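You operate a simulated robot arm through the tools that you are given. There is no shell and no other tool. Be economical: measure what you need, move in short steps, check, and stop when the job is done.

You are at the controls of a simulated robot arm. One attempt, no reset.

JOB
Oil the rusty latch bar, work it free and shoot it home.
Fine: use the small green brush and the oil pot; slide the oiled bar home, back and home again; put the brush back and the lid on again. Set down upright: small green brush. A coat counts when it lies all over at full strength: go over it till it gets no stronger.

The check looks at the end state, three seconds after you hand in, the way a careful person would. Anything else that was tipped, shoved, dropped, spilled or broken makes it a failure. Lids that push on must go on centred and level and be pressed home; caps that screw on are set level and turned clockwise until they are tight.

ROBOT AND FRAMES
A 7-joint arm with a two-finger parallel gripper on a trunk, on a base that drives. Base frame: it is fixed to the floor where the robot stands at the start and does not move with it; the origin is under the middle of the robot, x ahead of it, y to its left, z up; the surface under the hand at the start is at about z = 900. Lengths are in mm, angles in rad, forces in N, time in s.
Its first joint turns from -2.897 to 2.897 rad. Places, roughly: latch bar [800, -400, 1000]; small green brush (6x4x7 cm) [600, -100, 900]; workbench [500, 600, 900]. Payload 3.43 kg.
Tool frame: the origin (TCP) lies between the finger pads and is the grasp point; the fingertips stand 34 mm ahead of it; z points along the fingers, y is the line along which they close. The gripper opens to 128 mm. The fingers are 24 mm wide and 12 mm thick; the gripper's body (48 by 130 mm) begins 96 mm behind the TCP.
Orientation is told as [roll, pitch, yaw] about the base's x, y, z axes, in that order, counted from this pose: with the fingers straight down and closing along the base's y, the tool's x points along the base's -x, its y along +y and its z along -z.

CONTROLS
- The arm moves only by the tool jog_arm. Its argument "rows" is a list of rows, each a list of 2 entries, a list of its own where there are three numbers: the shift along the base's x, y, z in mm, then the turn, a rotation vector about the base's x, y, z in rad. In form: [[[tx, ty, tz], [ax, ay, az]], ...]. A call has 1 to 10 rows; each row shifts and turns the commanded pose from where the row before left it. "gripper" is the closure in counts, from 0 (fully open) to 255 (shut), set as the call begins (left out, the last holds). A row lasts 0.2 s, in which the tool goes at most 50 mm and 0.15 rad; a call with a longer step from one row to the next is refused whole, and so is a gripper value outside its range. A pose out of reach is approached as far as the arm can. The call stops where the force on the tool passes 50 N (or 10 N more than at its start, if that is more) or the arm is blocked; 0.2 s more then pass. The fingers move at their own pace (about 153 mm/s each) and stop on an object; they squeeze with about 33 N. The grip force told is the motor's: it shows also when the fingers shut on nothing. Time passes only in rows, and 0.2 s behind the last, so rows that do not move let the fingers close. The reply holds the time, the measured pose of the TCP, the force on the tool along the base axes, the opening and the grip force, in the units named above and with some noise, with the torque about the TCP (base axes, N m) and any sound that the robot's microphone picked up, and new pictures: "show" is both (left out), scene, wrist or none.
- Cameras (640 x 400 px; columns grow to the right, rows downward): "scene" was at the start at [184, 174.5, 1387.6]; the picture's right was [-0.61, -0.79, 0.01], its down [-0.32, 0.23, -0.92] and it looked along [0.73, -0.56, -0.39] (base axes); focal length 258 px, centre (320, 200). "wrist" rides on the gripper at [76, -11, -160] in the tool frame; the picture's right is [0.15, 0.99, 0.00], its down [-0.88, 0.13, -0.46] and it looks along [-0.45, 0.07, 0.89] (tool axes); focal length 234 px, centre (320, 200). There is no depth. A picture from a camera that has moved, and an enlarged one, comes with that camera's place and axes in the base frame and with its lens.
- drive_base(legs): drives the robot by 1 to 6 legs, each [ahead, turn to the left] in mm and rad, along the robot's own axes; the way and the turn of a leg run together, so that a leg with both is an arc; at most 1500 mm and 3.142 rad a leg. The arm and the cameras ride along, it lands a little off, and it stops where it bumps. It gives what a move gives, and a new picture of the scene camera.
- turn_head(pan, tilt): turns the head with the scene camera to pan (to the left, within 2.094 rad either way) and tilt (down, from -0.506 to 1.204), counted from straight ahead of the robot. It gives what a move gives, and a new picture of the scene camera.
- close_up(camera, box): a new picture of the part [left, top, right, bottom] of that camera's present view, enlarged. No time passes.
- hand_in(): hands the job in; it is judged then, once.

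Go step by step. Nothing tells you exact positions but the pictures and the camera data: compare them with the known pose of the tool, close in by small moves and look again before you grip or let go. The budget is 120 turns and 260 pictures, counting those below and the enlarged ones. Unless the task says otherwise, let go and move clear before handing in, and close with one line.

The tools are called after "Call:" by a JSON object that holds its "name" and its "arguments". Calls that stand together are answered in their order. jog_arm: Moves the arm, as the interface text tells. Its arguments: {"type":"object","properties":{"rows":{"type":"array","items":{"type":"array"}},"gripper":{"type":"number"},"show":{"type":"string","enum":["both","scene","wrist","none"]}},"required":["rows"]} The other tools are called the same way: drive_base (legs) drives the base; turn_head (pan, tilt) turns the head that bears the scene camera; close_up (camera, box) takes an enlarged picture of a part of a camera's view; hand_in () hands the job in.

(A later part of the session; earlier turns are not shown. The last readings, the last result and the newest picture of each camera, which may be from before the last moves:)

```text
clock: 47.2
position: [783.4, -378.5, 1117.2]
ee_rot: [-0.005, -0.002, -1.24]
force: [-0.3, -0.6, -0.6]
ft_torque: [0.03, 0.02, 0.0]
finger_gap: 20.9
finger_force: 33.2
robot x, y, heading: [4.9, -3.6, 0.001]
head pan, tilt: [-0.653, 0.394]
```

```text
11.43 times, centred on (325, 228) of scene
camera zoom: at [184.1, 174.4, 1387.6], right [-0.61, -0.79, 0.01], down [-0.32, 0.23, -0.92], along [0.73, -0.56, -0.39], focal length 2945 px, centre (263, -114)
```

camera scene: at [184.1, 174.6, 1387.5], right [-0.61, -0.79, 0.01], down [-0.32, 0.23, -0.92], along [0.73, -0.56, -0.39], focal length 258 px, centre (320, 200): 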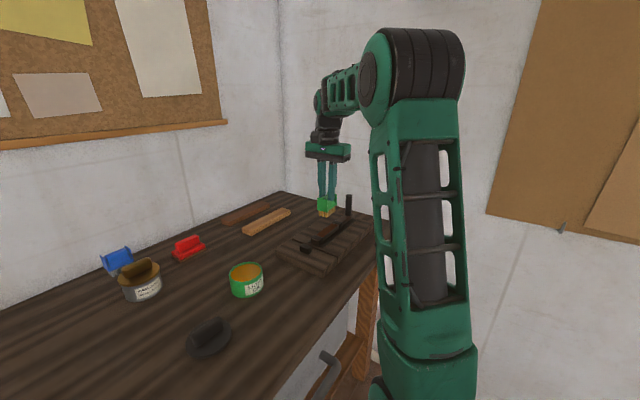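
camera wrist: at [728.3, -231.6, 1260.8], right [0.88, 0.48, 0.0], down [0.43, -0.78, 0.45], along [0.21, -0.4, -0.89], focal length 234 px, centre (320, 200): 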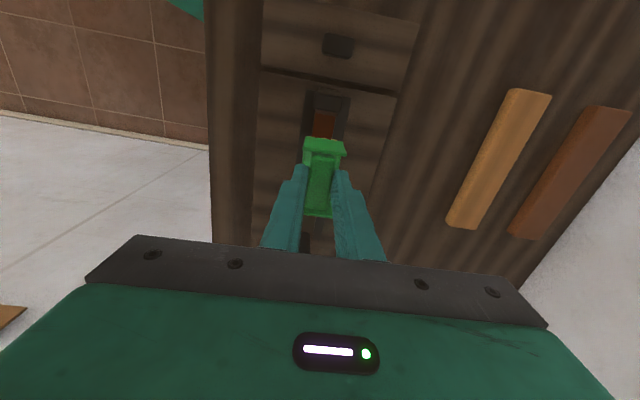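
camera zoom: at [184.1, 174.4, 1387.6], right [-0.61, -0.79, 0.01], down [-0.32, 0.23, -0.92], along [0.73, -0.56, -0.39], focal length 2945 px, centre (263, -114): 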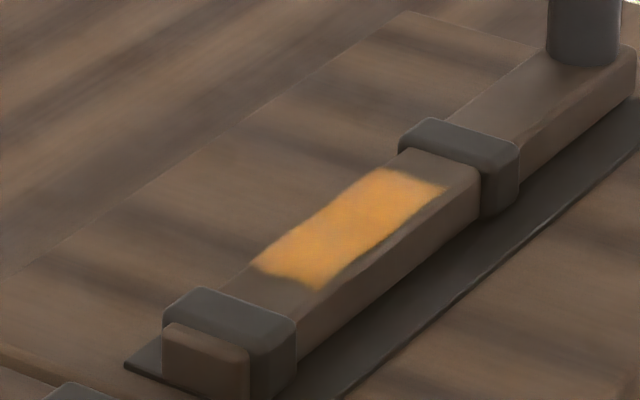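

The rust has vanished and the oil patch is symmetric between the guides with edges that no longer grow, so the coat seems at its limits. I give one more full sweep to make sure of strength.

Call:
{"name": "jog_arm", "arguments": {"rows": [[[-7, 35, 0], [0, 0, 0]], [[-7, 35, 0], [0, 0, 0]], [[0, 0, -45], [0, 0, 0]], [[0, 0, -45], [0, 0, 0]], [[0, 0, -7], [0, 0, 0]], [[0, 0, 0], [0, 0, 0]]], "show": "none"}}

Call:
{"name": "close_up", "arguments": {"camera": "scene", "box": [290, 190, 370, 250]}}

```text
clock: 48.6
position: [769.6, -308.8, 1022.0]
ee_rot: [-0.004, 0.0, -1.239]
force: [0.1, 0.3, -1.5]
ft_torque: [-0.01, -0.01, 0.0]
finger_gap: 20.7
finger_force: 33.0
robot x, y, heading: [-0.9, -4.3, -0.002]
head pan, tilt: [-0.653, 0.394]
```

```text
6.67 times, centred on (330, 220) of scene
camera zoom: at [184.1, 174.4, 1387.6], right [-0.61, -0.79, 0.01], down [-0.32, 0.23, -0.92], along [0.73, -0.56, -0.39], focal length 1718 px, centre (253, 67)
```

zoom: 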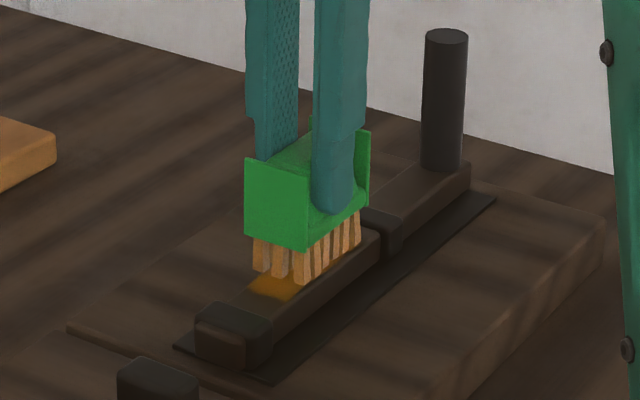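

Call:
{"name": "jog_arm", "arguments": {"rows": [[[0, 0, -3.5], [0, 0, 0]], [[4.5, -13.2, 0], [0, 0, 0]], [[-4.9, 14.2, 0], [0, 0, 0]], [[-4.9, 14.2, 0], [0, 0, 0]], [[-1.6, 4.7, 0], [0, 0, 0]], [[4.9, -14.2, 0], [0, 0, 0]], [[6, -17.5, 0], [0, 0, 0]], [[-4.9, 14.2, 0], [0, 0, 0]], [[-4.9, 14.2, 0], [0, 0, 0]], [[0, 0, 0], [0, 0, 0]]], "show": "none"}}

```text
clock: 50.8
position: [763.6, -292.4, 1017.8]
ee_rot: [-0.005, 0.001, -1.238]
force: [-2.5, -1.6, 4.6]
ft_torque: [-0.17, 0.02, -0.03]
finger_gap: 21.0
finger_force: 32.8
robot x, y, heading: [0.6, -1.0, 0.004]
head pan, tilt: [-0.653, 0.394]
```

Contact was kept through the strokes. I lift and inspect again.

Call:
{"name": "jog_arm", "arguments": {"rows": [[[0, 0, 20], [0, 0, 0]], [[0, 0, 40], [0, 0, 0]], [[8, -30, 30], [0, 0, 0]], [[8, -35, 10], [0, 0, 0]], [[4, -20, 0], [0, 0, 0]], [[0, 0, 0], [0, 0, 0]]], "show": "none"}}

Call:
{"name": "close_up", "arguments": {"camera": "wrist", "box": [240, 10, 400, 110]}}

Call:
{"name": "close_up", "arguments": {"camera": "scene", "box": [300, 210, 350, 245]}}

```text
clock: 52.2
position: [783.9, -376.6, 1117.5]
ee_rot: [-0.005, 0.0, -1.239]
force: [-0.6, 0.0, -1.3]
ft_torque: [-0.01, 0.0, 0.0]
finger_gap: 21.2
finger_force: 33.8
robot x, y, heading: [0.4, -1.8, 0.005]
head pan, tilt: [-0.653, 0.394]
```

```text
4.00 times, centred on (320, 60) of wrist
camera zoom: at [750.2, -308.0, 1277.6], right [0.89, 0.46, 0.0], down [0.41, -0.79, 0.45], along [0.21, -0.41, -0.89], focal length 937 px, centre (320, 760)
```

zoom: 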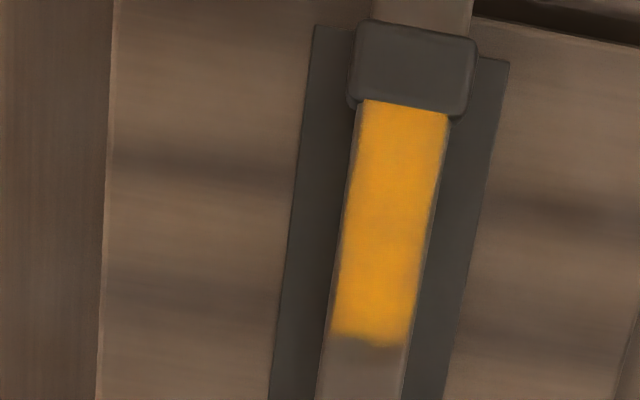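

```text
11.43 times, centred on (325, 228) of scene
camera zoom: at [184.1, 174.4, 1387.6], right [-0.61, -0.79, 0.01], down [-0.32, 0.23, -0.92], along [0.73, -0.56, -0.39], focal length 2945 px, centre (263, -114)
```

zoom: 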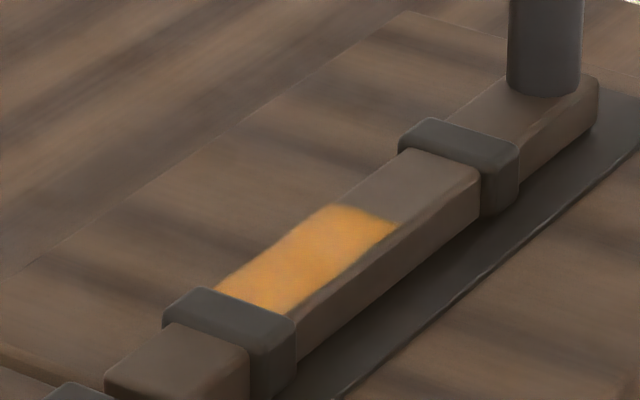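

The bar has freed itself: brush friction slid it some 20 mm toward the keeper. To test whether bare metal at the post side takes oil, I dab the exposed strip next to the post guide.

Call:
{"name": "jog_arm", "arguments": {"rows": [[[-4, 24, 0], [0, 0, 0]], [[-4, 24, 0], [0, 0, 0]], [[0, 0, -45], [0, 0, 0]], [[0, 0, -40], [0, 0, 0]], [[0, 0, -8], [0, 0, 0]], [[0, 0, 0], [0, 0, 0]]], "show": "none"}}

Call:
{"name": "close_up", "arguments": {"camera": "scene", "box": [290, 190, 370, 250]}}

Call:
{"name": "close_up", "arguments": {"camera": "wrist", "box": [200, 60, 440, 210]}}

```text
clock: 53.6
position: [777.1, -329.7, 1026.2]
ee_rot: [-0.004, -0.002, -1.24]
force: [0.0, 0.4, -0.5]
ft_torque: [-0.02, 0.02, -0.02]
finger_gap: 21.1
finger_force: 32.8
robot x, y, heading: [-0.9, -3.7, -0.001]
head pan, tilt: [-0.653, 0.394]
```

```text
6.67 times, centred on (330, 220) of scene
camera zoom: at [184.1, 174.4, 1387.6], right [-0.61, -0.79, 0.01], down [-0.32, 0.23, -0.92], along [0.73, -0.56, -0.39], focal length 1718 px, centre (253, 67)
```

zoom: 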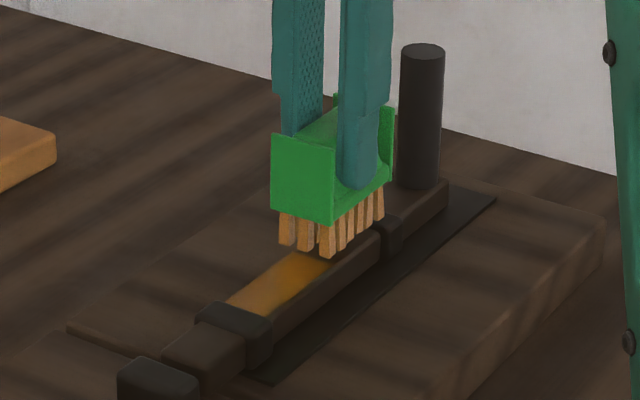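

```text
2.67 times, centred on (320, 135) of wrist
camera zoom: at [742.1, -262.2, 1185.1], right [0.89, 0.46, 0.0], down [0.41, -0.79, 0.45], along [0.21, -0.41, -0.89], focal length 624 px, centre (320, 373)
```

zoom: 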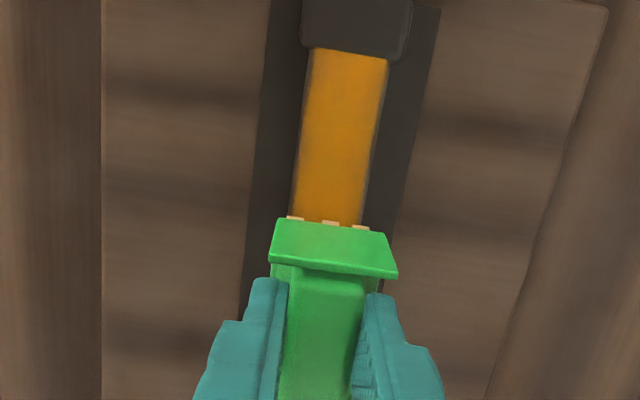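

Call:
{"name": "jog_arm", "arguments": {"rows": [[[0, 0, -4], [0, 0, 0]], [[0, 0, -3.5], [0, 0, 0]], [[-1.6, 4.7, 0], [0, 0, 0]], [[1.6, -4.7, 0], [0, 0, 0]], [[-1.6, 4.7, 0], [0, 0, 0]], [[1.6, -4.7, 0], [0, 0, 0]], [[0, 0, 0], [0, 0, 0]]], "show": "none"}}

```text
clock: 55.2
position: [776.3, -329.1, 1017.4]
ee_rot: [-0.004, -0.001, -1.24]
force: [0.8, 1.6, 10.8]
ft_torque: [0.14, -0.1, 0.01]
finger_gap: 21.0
finger_force: 33.1
robot x, y, heading: [1.4, -2.0, -0.001]
head pan, tilt: [-0.653, 0.394]
```

Call:
{"name": "jog_arm", "arguments": {"rows": [[[0, 0, 30], [0, 0, 0]], [[0, 0, 45], [0, 0, 0]], [[0, 0, 30], [0, 0, 0]], [[4, -25, 0], [0, 0, 0]], [[4, -25, 0], [0, 0, 0]], [[0, 0, 0], [0, 0, 0]]], "show": "none"}}

Call:
{"name": "close_up", "arguments": {"camera": "wrist", "box": [240, 10, 400, 110]}}

Call:
{"name": "close_up", "arguments": {"camera": "scene", "box": [290, 190, 370, 250]}}

```text
clock: 56.6
position: [785.4, -379.5, 1122.1]
ee_rot: [-0.004, 0.0, -1.24]
force: [0.2, 0.5, -1.3]
ft_torque: [0.02, 0.01, -0.01]
finger_gap: 20.9
finger_force: 32.9
robot x, y, heading: [-0.3, -4.7, -0.001]
head pan, tilt: [-0.653, 0.394]
```

```text
4.00 times, centred on (320, 60) of wrist
camera zoom: at [750.0, -311.9, 1281.0], right [0.89, 0.46, 0.0], down [0.41, -0.79, 0.46], along [0.21, -0.41, -0.89], focal length 937 px, centre (320, 760)
```

zoom: 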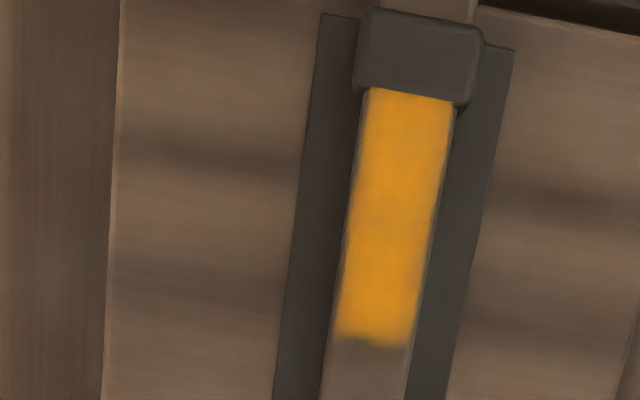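

```text
6.67 times, centred on (330, 220) of scene
camera zoom: at [184.1, 174.4, 1387.6], right [-0.61, -0.79, 0.01], down [-0.32, 0.23, -0.92], along [0.73, -0.56, -0.39], focal length 1718 px, centre (253, 67)
```

zoom: 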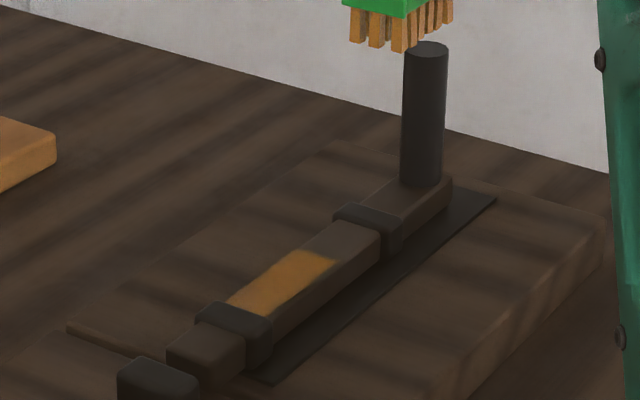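

No growth — the coat is complete to its limits and at full strength. Now I bring the brush back to its place at (589, -65).

Call:
{"name": "jog_arm", "arguments": {"rows": [[[-24.5, 39.3, 0], [0, 0, 0.02]], [[-24.5, 39.3, 0], [0, 0, 0]], [[-24.5, 39.3, 0], [0, 0, 0]], [[-24.5, 39.3, 0], [0, 0, 0]], [[-24.5, 39.3, 0], [0, 0, 0]], [[-24.5, 39.3, 0], [0, 0, 0]], [[-24.5, 39.3, 0], [0, 0, 0]], [[-24.5, 39.3, 0], [0, 0, 0]], [[0, 0, -45], [0, 0, 0]], [[0, 0, -45], [0, 0, 0]]], "show": "both"}}

Call:
{"name": "close_up", "arguments": {"camera": "scene", "box": [240, 240, 360, 340]}}

```text
clock: 58.8
position: [586.2, -62.5, 1033.1]
ee_rot: [-0.003, 0.002, -1.221]
force: [-0.1, -0.8, -0.6]
ft_torque: [-0.01, -0.03, 0.01]
finger_gap: 21.3
finger_force: 33.2
robot x, y, heading: [0.8, -4.1, -0.0]
head pan, tilt: [-0.653, 0.394]
camera scene: at [183.7, 174.4, 1387.6], right [-0.61, -0.79, 0.01], down [-0.32, 0.23, -0.92], along [0.73, -0.56, -0.39], focal length 258 px, centre (320, 200)
camera wrist: at [550.1, 4.4, 1192.6], right [0.88, 0.48, 0.0], down [0.43, -0.78, 0.46], along [0.21, -0.4, -0.89], focal length 234 px, centre (320, 200)
```

scene: 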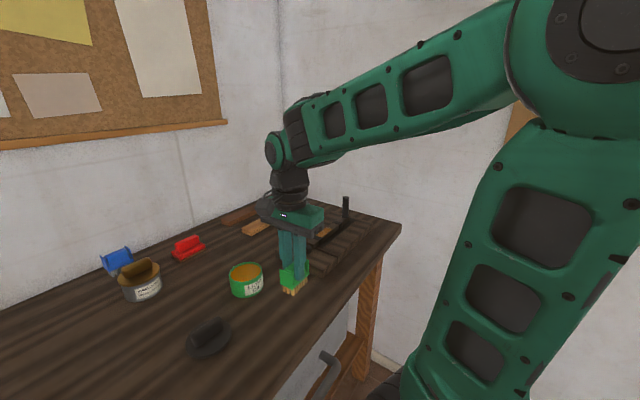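
wrist: 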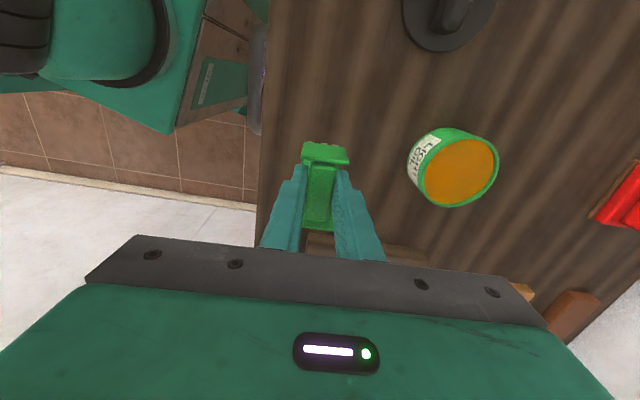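

```text
4.00 times, centred on (300, 290) of scene
camera zoom: at [183.7, 174.4, 1387.6], right [-0.61, -0.79, 0.01], down [-0.32, 0.23, -0.92], along [0.73, -0.56, -0.39], focal length 1031 px, centre (400, -160)
```

zoom: 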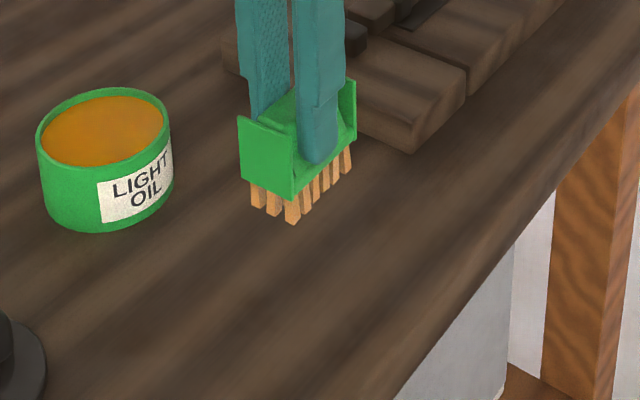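

Call:
{"name": "jog_arm", "arguments": {"rows": [[[1.5, -2, -30], [0, 0, 0]], [[0, 0, -20], [0, 0, 0]], [[0, 0, -5], [0, 0, 0]], [[0, 0, -3], [0, 0, 0]], [[0, 0, 0], [0, 0, 0]]], "show": "none"}}

Call:
{"name": "close_up", "arguments": {"camera": "scene", "box": [240, 240, 360, 340]}}

```text
clock: 60.0
position: [589.1, -64.9, 972.5]
ee_rot: [-0.004, 0.0, -1.221]
force: [-0.2, 0.1, -1.3]
ft_torque: [0.05, -0.02, 0.02]
finger_gap: 21.2
finger_force: 33.0
robot x, y, heading: [1.6, -2.8, 0.001]
head pan, tilt: [-0.653, 0.394]
```

```text
4.00 times, centred on (300, 290) of scene
camera zoom: at [184.1, 174.4, 1387.5], right [-0.61, -0.79, 0.01], down [-0.32, 0.23, -0.92], along [0.73, -0.56, -0.39], focal length 1031 px, centre (400, -160)
```

zoom: 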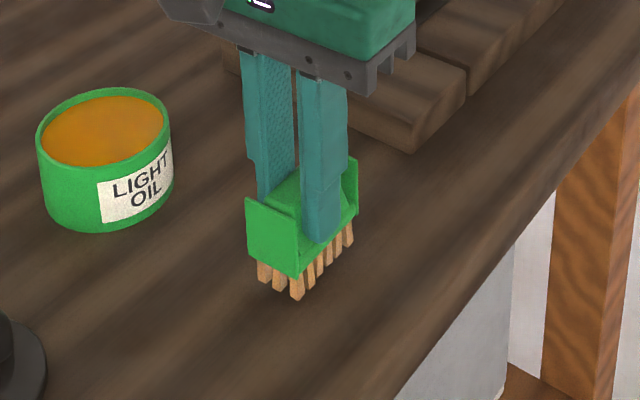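

Call:
{"name": "jog_arm", "arguments": {"rows": [[[0, 0, -2], [0, 0, 0]], [[0, 0, -2], [0, 0, 0]], [[0, 0, -1.5], [0, 0, 0]], [[0, 0, 0], [0, 0, 0]]], "show": "none"}}

Call:
{"name": "close_up", "arguments": {"camera": "scene", "box": [240, 240, 360, 340]}}

```text
clock: 61.0
position: [588.6, -67.4, 969.0]
ee_rot: [-0.003, -0.001, -1.221]
force: [-0.9, 0.2, -1.7]
ft_torque: [-0.01, 0.02, 0.01]
finger_gap: 20.9
finger_force: 33.1
robot x, y, heading: [-2.6, -3.4, 0.006]
head pan, tilt: [-0.653, 0.394]
```

```text
4.00 times, centred on (300, 290) of scene
camera zoom: at [184.1, 174.4, 1387.5], right [-0.61, -0.79, 0.01], down [-0.32, 0.23, -0.92], along [0.73, -0.56, -0.39], focal length 1031 px, centre (400, -160)
```

zoom: 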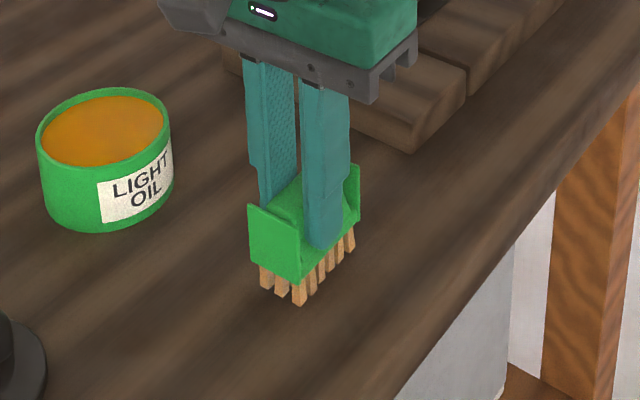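

Call:
{"name": "jog_arm", "arguments": {"rows": [[[0, 0, -1.5], [0, 0, 0]], [[0, 0, -1.5], [0, 0, 0]], [[0, 0, 0], [0, 0, 0]]], "show": "none"}}

```text
clock: 61.8
position: [588.7, -66.1, 966.2]
ee_rot: [-0.004, -0.001, -1.219]
force: [-0.1, 1.0, 4.7]
ft_torque: [-0.01, -0.1, 0.01]
finger_gap: 21.3
finger_force: 33.1
robot x, y, heading: [1.2, -3.8, -0.002]
head pan, tilt: [-0.653, 0.394]
```

The bristles just touch (4.7 N). I release and rise.

Call:
{"name": "jog_arm", "arguments": {"rows": [[[0, 0, -0.5], [0, 0, 0]], [[0, 0, 0], [0, 0, 0]]], "show": "none"}}

Call:
{"name": "jog_arm", "arguments": {"rows": [[[0, 0, 0], [0, 0, 0]], [[0, 0, 0], [0, 0, 0]], [[0, 0, 15], [0, 0, 0]], [[0, 0, 40], [0, 0, 0]], [[0, 0, 45], [0, 0, 0]], [[0, 0, 0], [0, 0, 0]]], "gripper": 150, "show": "none"}}

Call:
{"name": "close_up", "arguments": {"camera": "scene", "box": [180, 240, 360, 360]}}

```text
clock: 62.4
position: [589.1, -65.5, 966.6]
ee_rot: [-0.002, -0.002, -1.22]
force: [1.3, -3.2, 19.9]
ft_torque: [-0.2, -0.13, -0.02]
finger_gap: 21.1
finger_force: 33.7
robot x, y, heading: [1.8, -1.6, 0.002]
head pan, tilt: [-0.653, 0.394]
```

```text
clock: 63.8
position: [590.6, -66.5, 1064.2]
ee_rot: [-0.004, -0.002, -1.22]
force: [-1.2, -0.2, 0.8]
ft_torque: [0.02, 0.05, -0.02]
finger_gap: 52.4
finger_force: 0.1
robot x, y, heading: [1.4, -3.3, 0.002]
head pan, tilt: [-0.653, 0.394]
```

```text
3.33 times, centred on (270, 300) of scene
camera zoom: at [184.1, 174.4, 1387.5], right [-0.61, -0.79, 0.01], down [-0.32, 0.23, -0.92], along [0.73, -0.56, -0.39], focal length 859 px, centre (487, -133)
```

zoom: 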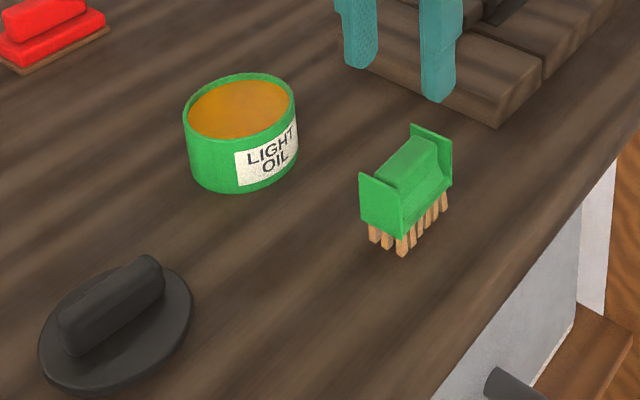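

The brush stands upright in its place. Now the lid: I go over it at (608, 122).

Call:
{"name": "jog_arm", "arguments": {"rows": [[[4, 47, 0], [0, 0, -0.1]], [[4, 47, 0], [0, 0, 0]], [[4, 47, 0], [0, 0, 0]], [[4, 47, 0], [0, 0, 0]], [[0, 0, -40], [0, 0, 0]], [[0, 0, -35], [0, 0, 0]], [[0, 0, 0], [0, 0, 0]]], "gripper": 130, "show": "none"}}

Call:
{"name": "close_up", "arguments": {"camera": "wrist", "box": [220, 100, 420, 225]}}

```text
clock: 65.4
position: [606.6, 123.3, 990.8]
ee_rot: [-0.004, 0.001, -1.319]
force: [-0.3, 0.5, 0.4]
ft_torque: [0.0, 0.0, 0.0]
finger_gap: 62.8
finger_force: 0.1
robot x, y, heading: [2.6, -4.4, -0.0]
head pan, tilt: [-0.653, 0.394]
```

```text
3.20 times, centred on (320, 162) of wrist
camera zoom: at [576.7, 193.7, 1149.8], right [0.92, 0.39, 0.0], down [0.35, -0.82, 0.45], along [0.17, -0.42, -0.89], focal length 749 px, centre (320, 320)
```

zoom: 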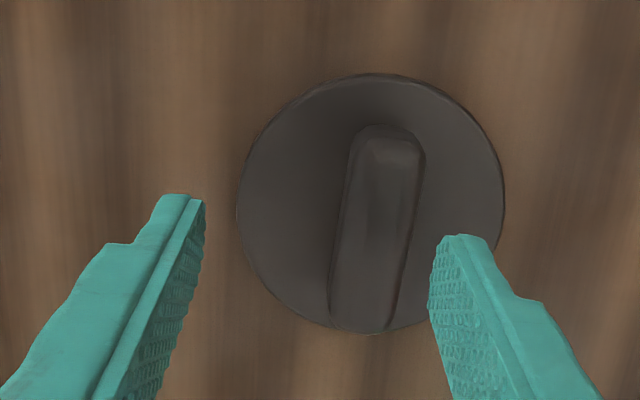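

The lid has shifted slightly on release; the handle is at about (624, 122), turned +0.07. I adjust and look again.

Call:
{"name": "jog_arm", "arguments": {"rows": [[[17, 0, 0], [0, 0, 0.07]], [[0, 0, -10], [0, 0, 0]], [[0, 0, 0], [0, 0, 0]]], "show": "none"}}

Call:
{"name": "close_up", "arguments": {"camera": "wrist", "box": [220, 100, 420, 225]}}

Call:
{"name": "close_up", "arguments": {"camera": "scene", "box": [160, 280, 260, 360]}}

```text
clock: 66.2
position: [623.2, 121.3, 979.7]
ee_rot: [-0.003, 0.0, -1.248]
force: [-0.1, 0.3, 0.6]
ft_torque: [-0.01, 0.03, -0.02]
finger_gap: 62.5
finger_force: 0.0
robot x, y, heading: [1.2, -1.7, -0.002]
head pan, tilt: [-0.653, 0.394]
```

```text
3.20 times, centred on (320, 162) of wrist
camera zoom: at [588.5, 189.7, 1138.9], right [0.89, 0.45, 0.0], down [0.4, -0.79, 0.45], along [0.2, -0.41, -0.89], focal length 749 px, centre (320, 320)
```

zoom: 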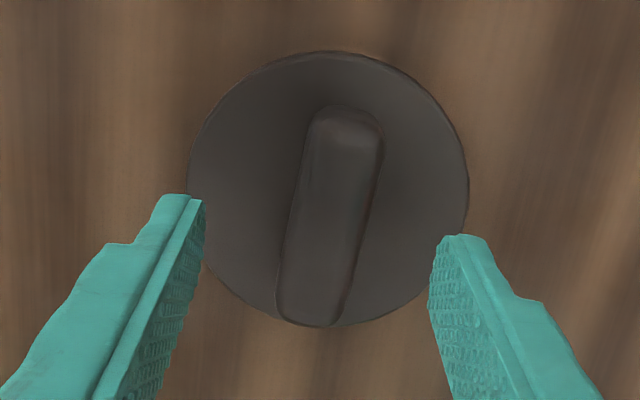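

```text
5.00 times, centred on (210, 320) of scene
camera zoom: at [184.0, 174.4, 1387.5], right [-0.61, -0.79, 0.01], down [-0.32, 0.23, -0.92], along [0.73, -0.56, -0.39], focal length 1288 px, centre (870, -400)
```

zoom: 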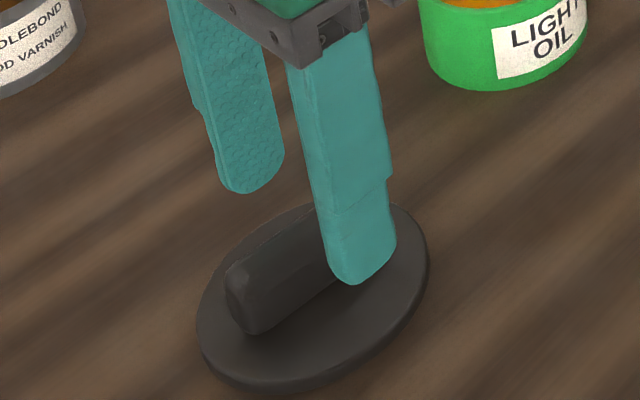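

Call:
{"name": "jog_arm", "arguments": {"rows": [[[0.5, 0.5, -15], [0, 0, -0.03]], [[0, 0, -12], [0, 0, 0]], [[0, 0, 0], [0, 0, 0]]], "show": "none"}}

Call:
{"name": "close_up", "arguments": {"camera": "wrist", "box": [220, 100, 420, 225]}}

```text
clock: 67.0
position: [623.3, 120.9, 953.8]
ee_rot: [-0.004, -0.001, -1.279]
force: [0.7, -0.1, -0.1]
ft_torque: [0.03, 0.0, -0.03]
finger_gap: 62.7
finger_force: 0.1
robot x, y, heading: [-1.2, -5.7, -0.001]
head pan, tilt: [-0.653, 0.394]
```

```text
3.20 times, centred on (320, 162) of wrist
camera zoom: at [590.3, 190.6, 1112.1], right [0.91, 0.42, 0.0], down [0.38, -0.81, 0.45], along [0.19, -0.41, -0.89], focal length 749 px, centre (320, 320)
```

zoom: 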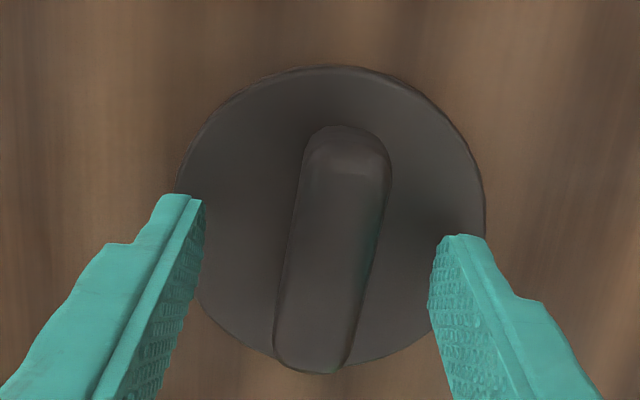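

Call:
{"name": "jog_arm", "arguments": {"rows": [[[0.5, 3.5, 0], [0, 0, -0.02]], [[0, 0, -3], [0, 0, 0]], [[0, 0, 0], [0, 0, 0]]], "show": "none"}}

Call:
{"name": "close_up", "arguments": {"camera": "wrist", "box": [220, 100, 420, 225]}}

```text
clock: 67.8
position: [623.0, 125.6, 950.7]
ee_rot: [-0.002, 0.002, -1.3]
force: [0.6, 0.3, 0.7]
ft_torque: [0.0, 0.01, 0.01]
finger_gap: 62.6
finger_force: 0.0
robot x, y, heading: [-2.0, -5.5, -0.004]
head pan, tilt: [-0.653, 0.394]
```

```text
3.20 times, centred on (320, 162) of wrist
camera zoom: at [592.4, 195.1, 1109.6], right [0.91, 0.41, 0.0], down [0.36, -0.81, 0.45], along [0.18, -0.42, -0.89], focal length 749 px, centre (320, 320)
```

zoom: 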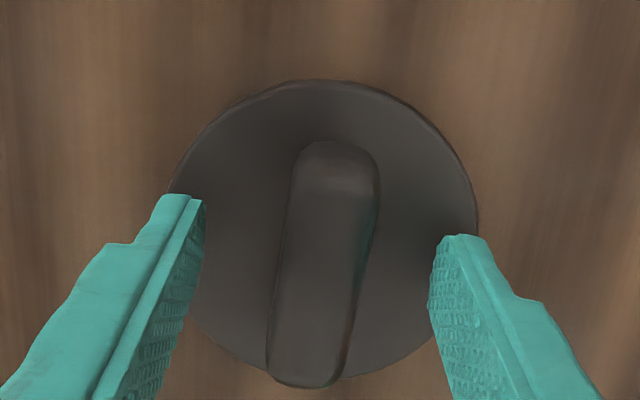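

Matches the earlier gripping view. I close.

Call:
{"name": "jog_arm", "arguments": {"rows": [[[0, 0, 0], [0, 0, 0]], [[0, 0, 0], [0, 0, 0]], [[0, 0, 0], [0, 0, 0]]], "gripper": 255, "show": "none"}}

Call:
{"name": "close_up", "arguments": {"camera": "wrist", "box": [220, 100, 420, 225]}}

```text
clock: 68.6
position: [624.2, 125.9, 950.9]
ee_rot: [-0.004, 0.001, -1.299]
force: [-0.7, -0.8, 1.3]
ft_torque: [-0.01, -0.02, 0.0]
finger_gap: 20.8
finger_force: 33.0
robot x, y, heading: [1.4, -2.1, -0.001]
head pan, tilt: [-0.653, 0.394]
```

```text
3.20 times, centred on (320, 162) of wrist
camera zoom: at [592.3, 195.1, 1109.7], right [0.91, 0.41, 0.0], down [0.36, -0.81, 0.45], along [0.18, -0.42, -0.89], focal length 749 px, centre (320, 320)
```

zoom: 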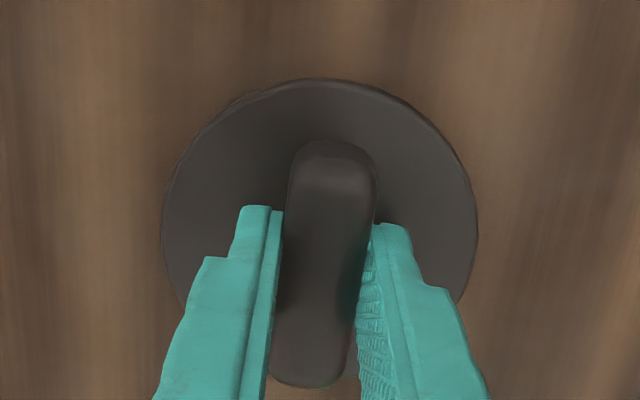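

The grip matches the original one exactly, so returning the TCP to (728.1, -3.2) should centre the lid. I lift and carry it over the pot.

Call:
{"name": "jog_arm", "arguments": {"rows": [[[0, 0, 15], [0, 0, 0]], [[0, 0, 45], [0, 0, 0]], [[0, 0, 45], [0, 0, 0]], [[26, -32, 0], [0, 0, -0.02]], [[26, -32, 0], [0, 0, 0]], [[26, -32, 0], [0, 0, 0]], [[26, -33, 0], [0, 0, 0]], [[0, 0, -20], [0, 0, 0]], [[0, 0, 0], [0, 0, 0]]], "show": "none"}}

Call:
{"name": "close_up", "arguments": {"camera": "scene", "box": [190, 220, 310, 310]}}

Call:
{"name": "close_up", "arguments": {"camera": "wrist", "box": [220, 60, 420, 185]}}

```text
clock: 70.6
position: [724.9, -2.3, 1037.2]
ee_rot: [-0.004, 0.0, -1.318]
force: [-0.2, -0.6, -0.4]
ft_torque: [-0.01, 0.01, 0.02]
finger_gap: 20.6
finger_force: 33.3
robot x, y, heading: [-1.3, -3.4, 0.002]
head pan, tilt: [-0.653, 0.394]
```

```text
4.44 times, centred on (250, 265) of scene
camera zoom: at [184.1, 174.4, 1387.6], right [-0.61, -0.79, 0.01], down [-0.32, 0.23, -0.92], along [0.73, -0.56, -0.39], focal length 1145 px, centre (631, -89)
```

zoom: 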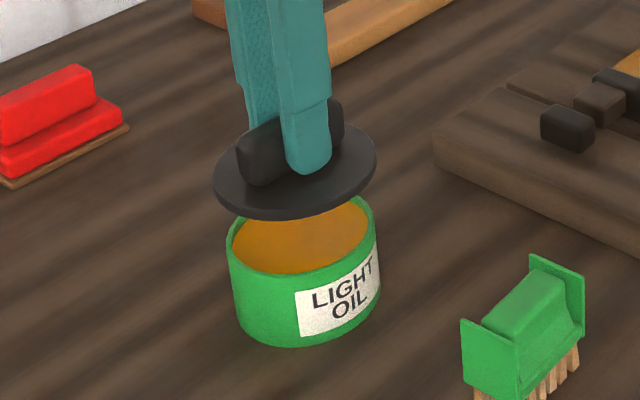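

```text
3.20 times, centred on (320, 122) of wrist
camera zoom: at [695.7, 67.4, 1196.1], right [0.92, 0.39, 0.0], down [0.35, -0.82, 0.45], along [0.17, -0.42, -0.89], focal length 749 px, centre (320, 448)
```

zoom: 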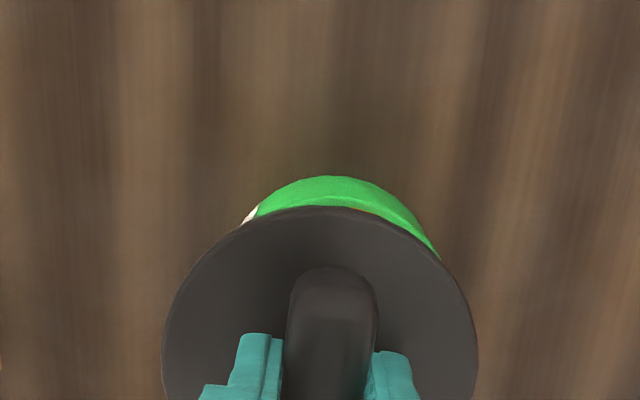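

Call:
{"name": "jog_arm", "arguments": {"rows": [[[2, 0, -15], [0, 0, 0]], [[0, 0, -13], [0, 0, 0]], [[0, 0, 0], [0, 0, 0]]], "show": "none"}}

Call:
{"name": "close_up", "arguments": {"camera": "scene", "box": [210, 240, 290, 300]}}

Call:
{"name": "close_up", "arguments": {"camera": "wrist", "box": [220, 100, 420, 225]}}

```text
clock: 71.4
position: [724.6, -2.1, 1008.8]
ee_rot: [-0.003, -0.002, -1.321]
force: [0.5, -0.3, 0.7]
ft_torque: [0.0, 0.03, 0.0]
finger_gap: 20.8
finger_force: 32.7
robot x, y, heading: [3.4, -3.5, 0.001]
head pan, tilt: [-0.653, 0.394]
```

```text
6.67 times, centred on (250, 270) of scene
camera zoom: at [184.1, 174.4, 1387.5], right [-0.61, -0.79, 0.01], down [-0.32, 0.23, -0.92], along [0.73, -0.56, -0.39], focal length 1718 px, centre (787, -267)
```

zoom: 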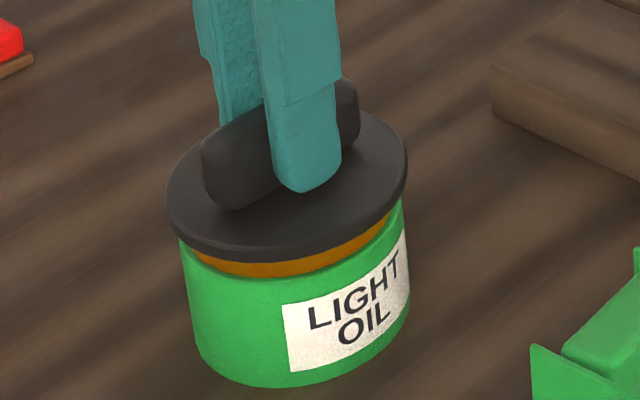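

```text
3.20 times, centred on (320, 162) of wrist
camera zoom: at [696.7, 68.5, 1167.4], right [0.92, 0.39, 0.0], down [0.35, -0.82, 0.45], along [0.17, -0.42, -0.89], focal length 749 px, centre (320, 320)
```

zoom: 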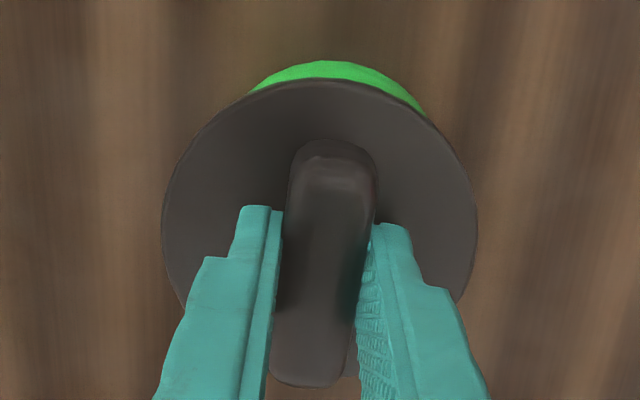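

By comparison with the reference view, the lid sits about 2 mm toward +y; I correct by (+1, -2) and lower.

Call:
{"name": "jog_arm", "arguments": {"rows": [[[1, -2.2, -3], [0, 0, 0]], [[0, 0, -3], [0, 0, 0]], [[0, 0, 0], [0, 0, 0]]], "show": "none"}}

Call:
{"name": "close_up", "arguments": {"camera": "scene", "box": [210, 240, 290, 300]}}

Call:
{"name": "close_up", "arguments": {"camera": "wrist", "box": [220, 100, 420, 225]}}

```text
clock: 72.2
position: [728.5, -5.5, 1002.1]
ee_rot: [-0.002, -0.001, -1.32]
force: [0.0, 0.3, -0.2]
ft_torque: [0.0, -0.01, 0.02]
finger_gap: 20.6
finger_force: 33.0
robot x, y, heading: [0.3, -8.9, 0.0]
head pan, tilt: [-0.653, 0.394]
```

```text
6.67 times, centred on (250, 270) of scene
camera zoom: at [184.1, 174.4, 1387.5], right [-0.61, -0.79, 0.01], down [-0.32, 0.23, -0.92], along [0.73, -0.56, -0.39], focal length 1718 px, centre (787, -267)
```

zoom: 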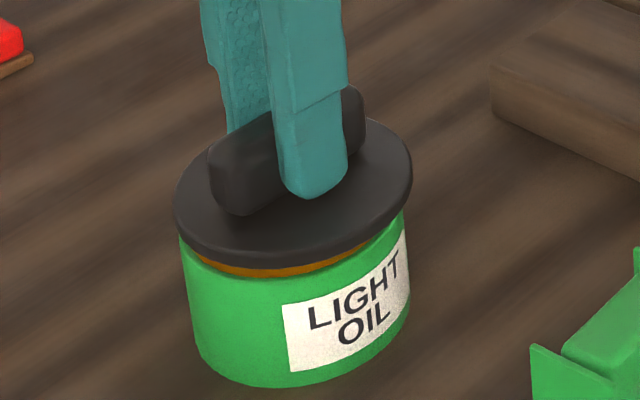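

```text
3.20 times, centred on (320, 162) of wrist
camera zoom: at [699.4, 65.4, 1161.2], right [0.92, 0.39, 0.0], down [0.35, -0.82, 0.45], along [0.17, -0.42, -0.89], focal length 749 px, centre (320, 320)
```

zoom: 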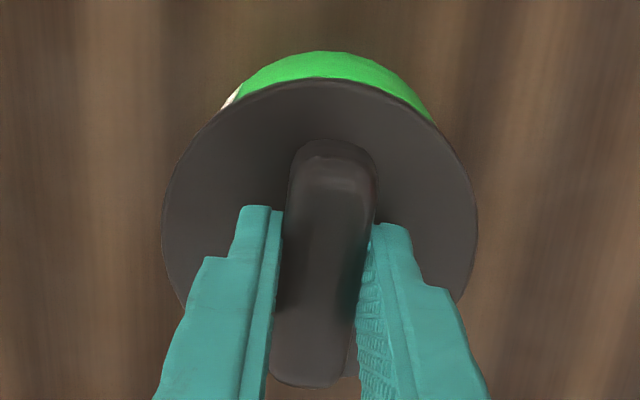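

Nearly centred (about 1 mm). I correct and press down.

Call:
{"name": "jog_arm", "arguments": {"rows": [[[0, 1, -3], [0, 0, 0]], [[0, 0, -3], [0, 0, 0]], [[0, 0, 0], [0, 0, 0]]], "show": "none"}}

Call:
{"name": "close_up", "arguments": {"camera": "scene", "box": [210, 240, 290, 300]}}

Call:
{"name": "close_up", "arguments": {"camera": "wrist", "box": [220, 100, 420, 225]}}

```text
clock: 73.0
position: [728.5, -3.3, 995.3]
ee_rot: [-0.003, 0.001, -1.319]
force: [0.1, -0.1, -0.7]
ft_torque: [0.0, 0.01, 0.0]
finger_gap: 20.5
finger_force: 32.6
robot x, y, heading: [2.4, -4.2, 0.001]
head pan, tilt: [-0.653, 0.394]
```

```text
6.67 times, centred on (250, 270) of scene
camera zoom: at [184.1, 174.4, 1387.5], right [-0.61, -0.79, 0.01], down [-0.32, 0.23, -0.92], along [0.73, -0.56, -0.39], focal length 1718 px, centre (787, -267)
```

zoom: 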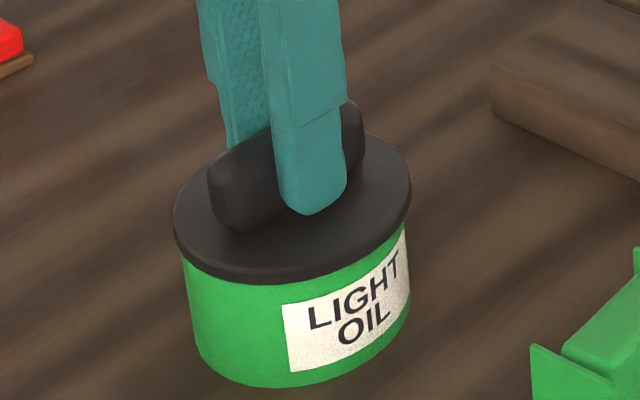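

```text
3.20 times, centred on (320, 162) of wrist
camera zoom: at [699.2, 66.5, 1154.5], right [0.92, 0.39, 0.0], down [0.35, -0.82, 0.45], along [0.17, -0.42, -0.89], focal length 749 px, centre (320, 320)
```

zoom: 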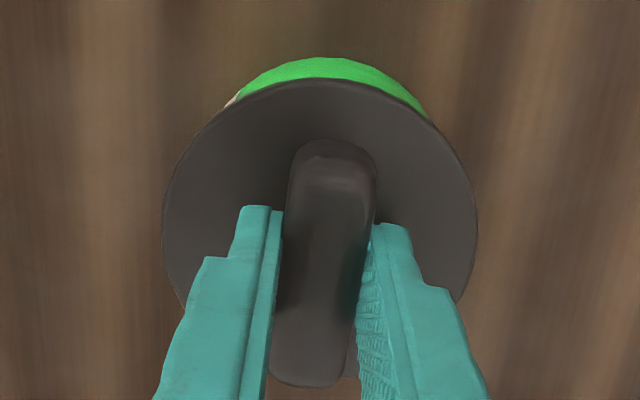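

Centred. I press it home.

Call:
{"name": "jog_arm", "arguments": {"rows": [[[0, 0, -2], [0, 0, 0]], [[0, 0, -2], [0, 0, 0]], [[0, 0, 0], [0, 0, 0]]], "show": "none"}}

Call:
{"name": "close_up", "arguments": {"camera": "scene", "box": [210, 240, 290, 300]}}

```text
clock: 73.8
position: [728.8, -5.1, 992.8]
ee_rot: [0.0, 0.0, -1.319]
force: [-10.5, 2.1, 40.8]
ft_torque: [0.04, 0.31, 0.01]
finger_gap: 20.8
finger_force: 33.2
robot x, y, heading: [-1.8, -2.6, 0.003]
head pan, tilt: [-0.653, 0.394]
```

```text
6.67 times, centred on (250, 270) of scene
camera zoom: at [182.2, 174.5, 1387.8], right [-0.61, -0.79, 0.01], down [-0.32, 0.23, -0.92], along [0.73, -0.56, -0.39], focal length 1718 px, centre (787, -267)
```

zoom: 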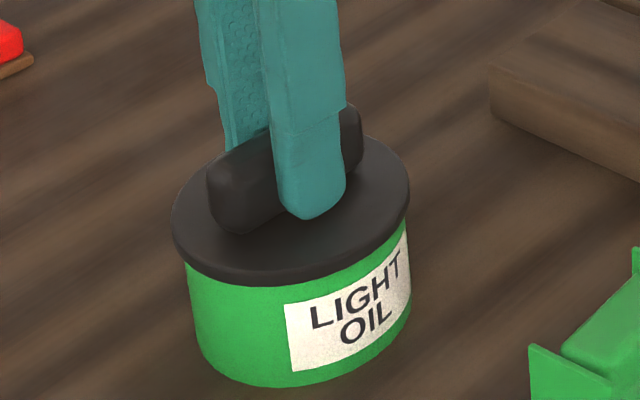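

Call:
{"name": "jog_arm", "arguments": {"rows": [[[0, 0, -1], [0, 0, 0]], [[0, 0, -1], [0, 0, 0]], [[0, 0, 0], [0, 0, 0]]], "show": "none"}}

```text
clock: 74.5
position: [717.5, -4.2, 998.1]
ee_rot: [0.011, -0.003, -1.317]
force: [1.4, -0.4, -1.5]
ft_torque: [-0.07, 0.14, -0.02]
finger_gap: 20.9
finger_force: 32.3
robot x, y, heading: [-2.5, -3.6, -0.002]
head pan, tilt: [-0.653, 0.394]
stopped in row 3: the force on the tool passed its limit at 53 N (the readings are from after the stop); the commanded pose is now the measured one
```

Call:
{"name": "close_up", "arguments": {"camera": "scene", "box": [210, 240, 290, 300]}}

Call:
{"name": "close_up", "arguments": {"camera": "wrist", "box": [220, 100, 420, 225]}}

```text
6.67 times, centred on (250, 270) of scene
camera zoom: at [184.7, 174.4, 1387.4], right [-0.61, -0.79, 0.01], down [-0.32, 0.23, -0.92], along [0.73, -0.56, -0.39], focal length 1718 px, centre (787, -267)
```

zoom: 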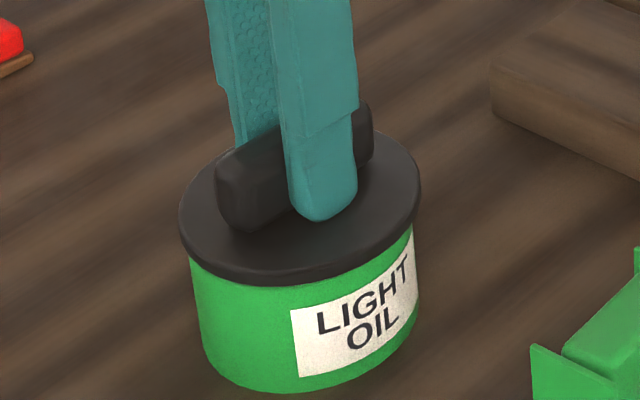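

```text
3.20 times, centred on (320, 162) of wrist
camera zoom: at [686.8, 66.3, 1157.1], right [0.92, 0.39, 0.01], down [0.34, -0.82, 0.46], along [0.19, -0.42, -0.89], focal length 749 px, centre (320, 320)
```

zoom: 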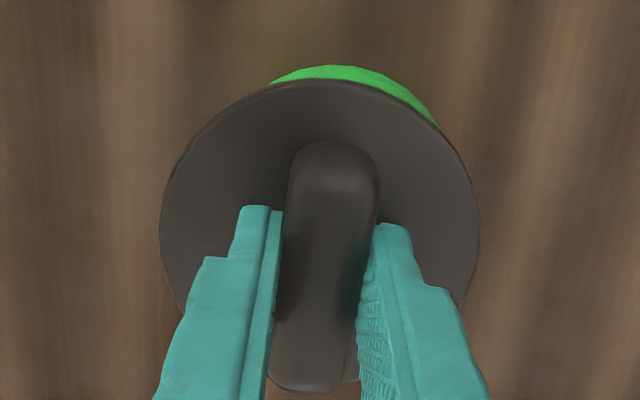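

The pot slid a few mm as the stop released. I compare with the earlier closed-lid view at the same zoom.

Call:
{"name": "close_up", "arguments": {"camera": "scene", "box": [210, 230, 290, 310]}}

```text
5.00 times, centred on (250, 270) of scene
camera zoom: at [184.7, 174.4, 1387.4], right [-0.61, -0.79, 0.01], down [-0.32, 0.23, -0.92], along [0.73, -0.56, -0.39], focal length 1288 px, centre (670, -150)
```

zoom: 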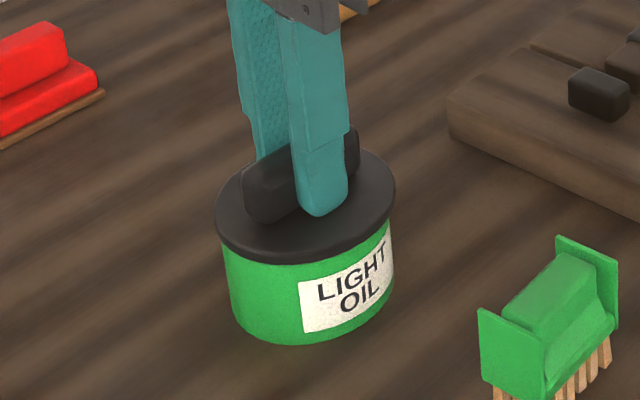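

The lid looks about 2 mm higher than at the start, so it isn't home yet. I let go, rise and view it from above.

Call:
{"name": "jog_arm", "arguments": {"rows": [[[0, 0, 0], [0, 0, 0]], [[0, 0, 0], [0, 0, 0]], [[0, 0, 30], [0, 0, 0]], [[0, 0, 30], [0, 0, 0]], [[0, 0, 0], [0, 0, 0]]], "gripper": 150, "show": "none"}}

Call:
{"name": "close_up", "arguments": {"camera": "wrist", "box": [220, 80, 420, 205]}}

Call:
{"name": "close_up", "arguments": {"camera": "scene", "box": [210, 240, 290, 300]}}

```text
clock: 75.7
position: [718.3, -3.5, 1056.1]
ee_rot: [0.01, -0.004, -1.319]
force: [0.4, -0.7, 0.1]
ft_torque: [0.02, 0.0, 0.01]
finger_gap: 52.7
finger_force: 0.1
robot x, y, heading: [3.7, -4.5, 0.001]
head pan, tilt: [-0.653, 0.394]
```

```text
3.20 times, centred on (320, 142) of wrist
camera zoom: at [686.8, 67.5, 1215.4], right [0.92, 0.39, 0.01], down [0.34, -0.82, 0.46], along [0.19, -0.42, -0.89], focal length 749 px, centre (320, 384)
```

zoom: 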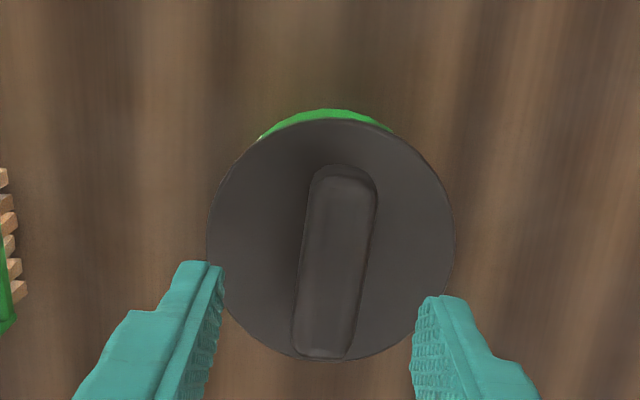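

```text
6.67 times, centred on (250, 270) of scene
camera zoom: at [184.1, 174.4, 1387.5], right [-0.61, -0.79, 0.01], down [-0.32, 0.23, -0.92], along [0.73, -0.56, -0.39], focal length 1718 px, centre (787, -267)
```

zoom: 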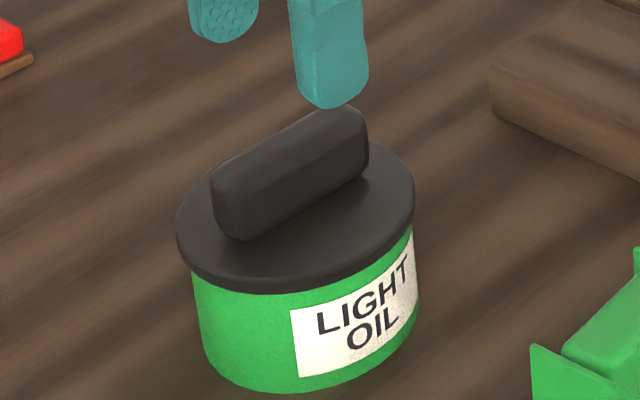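

The lid dropped level onto the pot on release. Now I press it home from above with closed fingers on the handle's middle.

Call:
{"name": "jog_arm", "arguments": {"rows": [[[6, 1, 0], [0.0015, 0.0107, 0]], [[0, 0, 0], [0, 0, 0]], [[0, 0, -25], [0, 0, 0]], [[0, 0, 0], [0, 0, 0]]], "gripper": 255, "show": "none"}}

Call:
{"name": "close_up", "arguments": {"camera": "wrist", "box": [220, 80, 420, 205]}}

Call:
{"name": "close_up", "arguments": {"camera": "scene", "box": [210, 240, 290, 300]}}

```text
clock: 76.7
position: [726.4, -2.9, 1031.5]
ee_rot: [0.002, 0.001, -1.319]
force: [0.0, 0.0, 1.1]
ft_torque: [-0.01, 0.0, -0.01]
finger_gap: 0.0
finger_force: 33.0
robot x, y, heading: [1.3, -4.0, 0.0]
head pan, tilt: [-0.653, 0.394]
```

```text
3.20 times, centred on (320, 142) of wrist
camera zoom: at [695.6, 68.6, 1190.6], right [0.92, 0.39, 0.0], down [0.35, -0.82, 0.45], along [0.18, -0.42, -0.89], focal length 749 px, centre (320, 384)
```

zoom: 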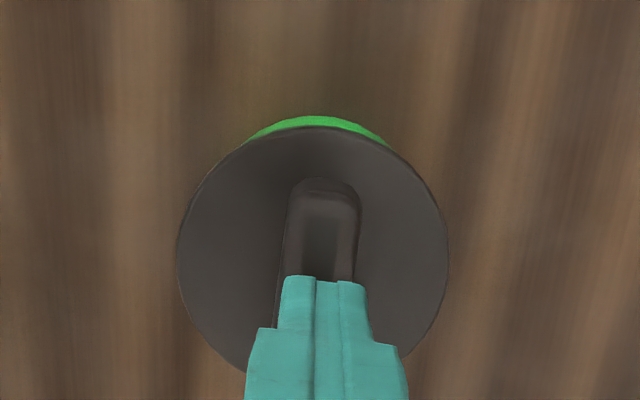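

```text
6.67 times, centred on (250, 270) of scene
camera zoom: at [184.0, 174.4, 1387.6], right [-0.61, -0.79, 0.01], down [-0.32, 0.23, -0.92], along [0.73, -0.56, -0.39], focal length 1718 px, centre (787, -267)
```

zoom: 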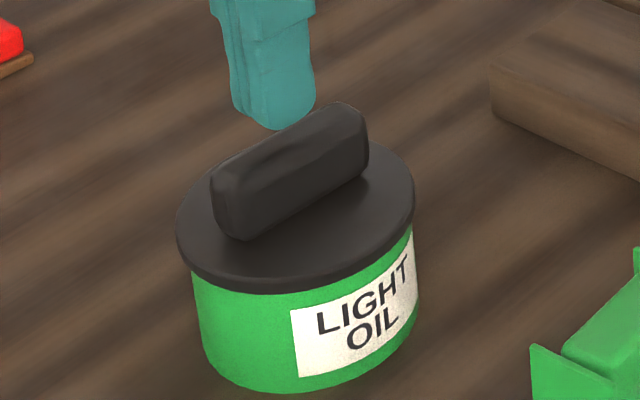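

Call:
{"name": "jog_arm", "arguments": {"rows": [[[-4, -2, -10], [0, 0, 0]], [[0, 0, -3], [0, 0, 0]], [[0, 0, 0], [0, 0, 0]]], "show": "none"}}

Call:
{"name": "close_up", "arguments": {"camera": "wrist", "box": [220, 80, 420, 205]}}

Call:
{"name": "close_up", "arguments": {"camera": "scene", "box": [210, 240, 290, 300]}}

```text
clock: 77.5
position: [722.0, -3.0, 1020.3]
ee_rot: [0.003, 0.0, -1.319]
force: [3.6, -0.9, 24.8]
ft_torque: [-0.02, -0.15, 0.02]
finger_gap: 0.0
finger_force: 33.1
robot x, y, heading: [0.7, -4.5, 0.0]
head pan, tilt: [-0.653, 0.394]
heard: snap
```

```text
3.20 times, centred on (320, 142) of wrist
camera zoom: at [691.2, 66.8, 1179.8], right [0.92, 0.39, 0.0], down [0.34, -0.82, 0.46], along [0.18, -0.42, -0.89], focal length 749 px, centre (320, 384)
```

zoom: 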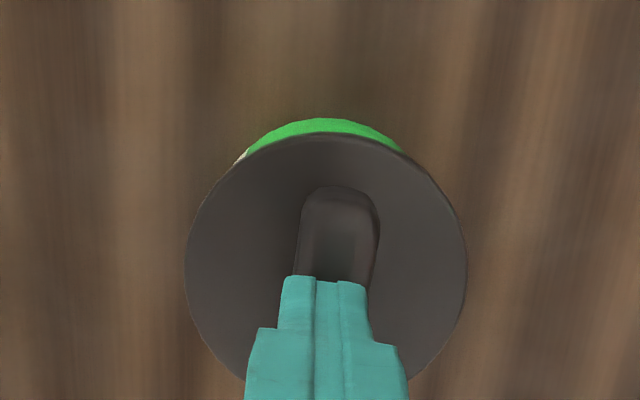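

```text
6.67 times, centred on (250, 270) of scene
camera zoom: at [183.4, 174.4, 1387.6], right [-0.61, -0.79, 0.01], down [-0.32, 0.23, -0.92], along [0.73, -0.56, -0.39], focal length 1718 px, centre (787, -267)
```

zoom: 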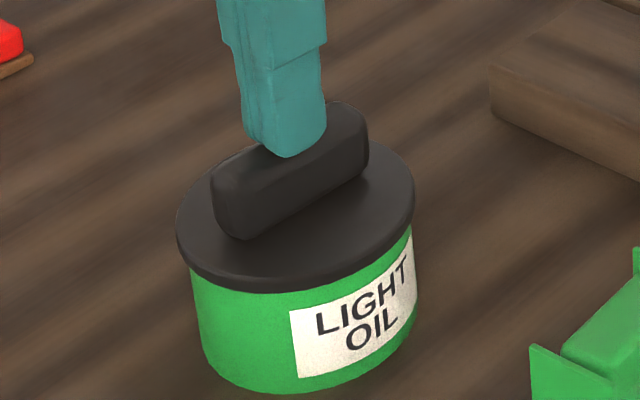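

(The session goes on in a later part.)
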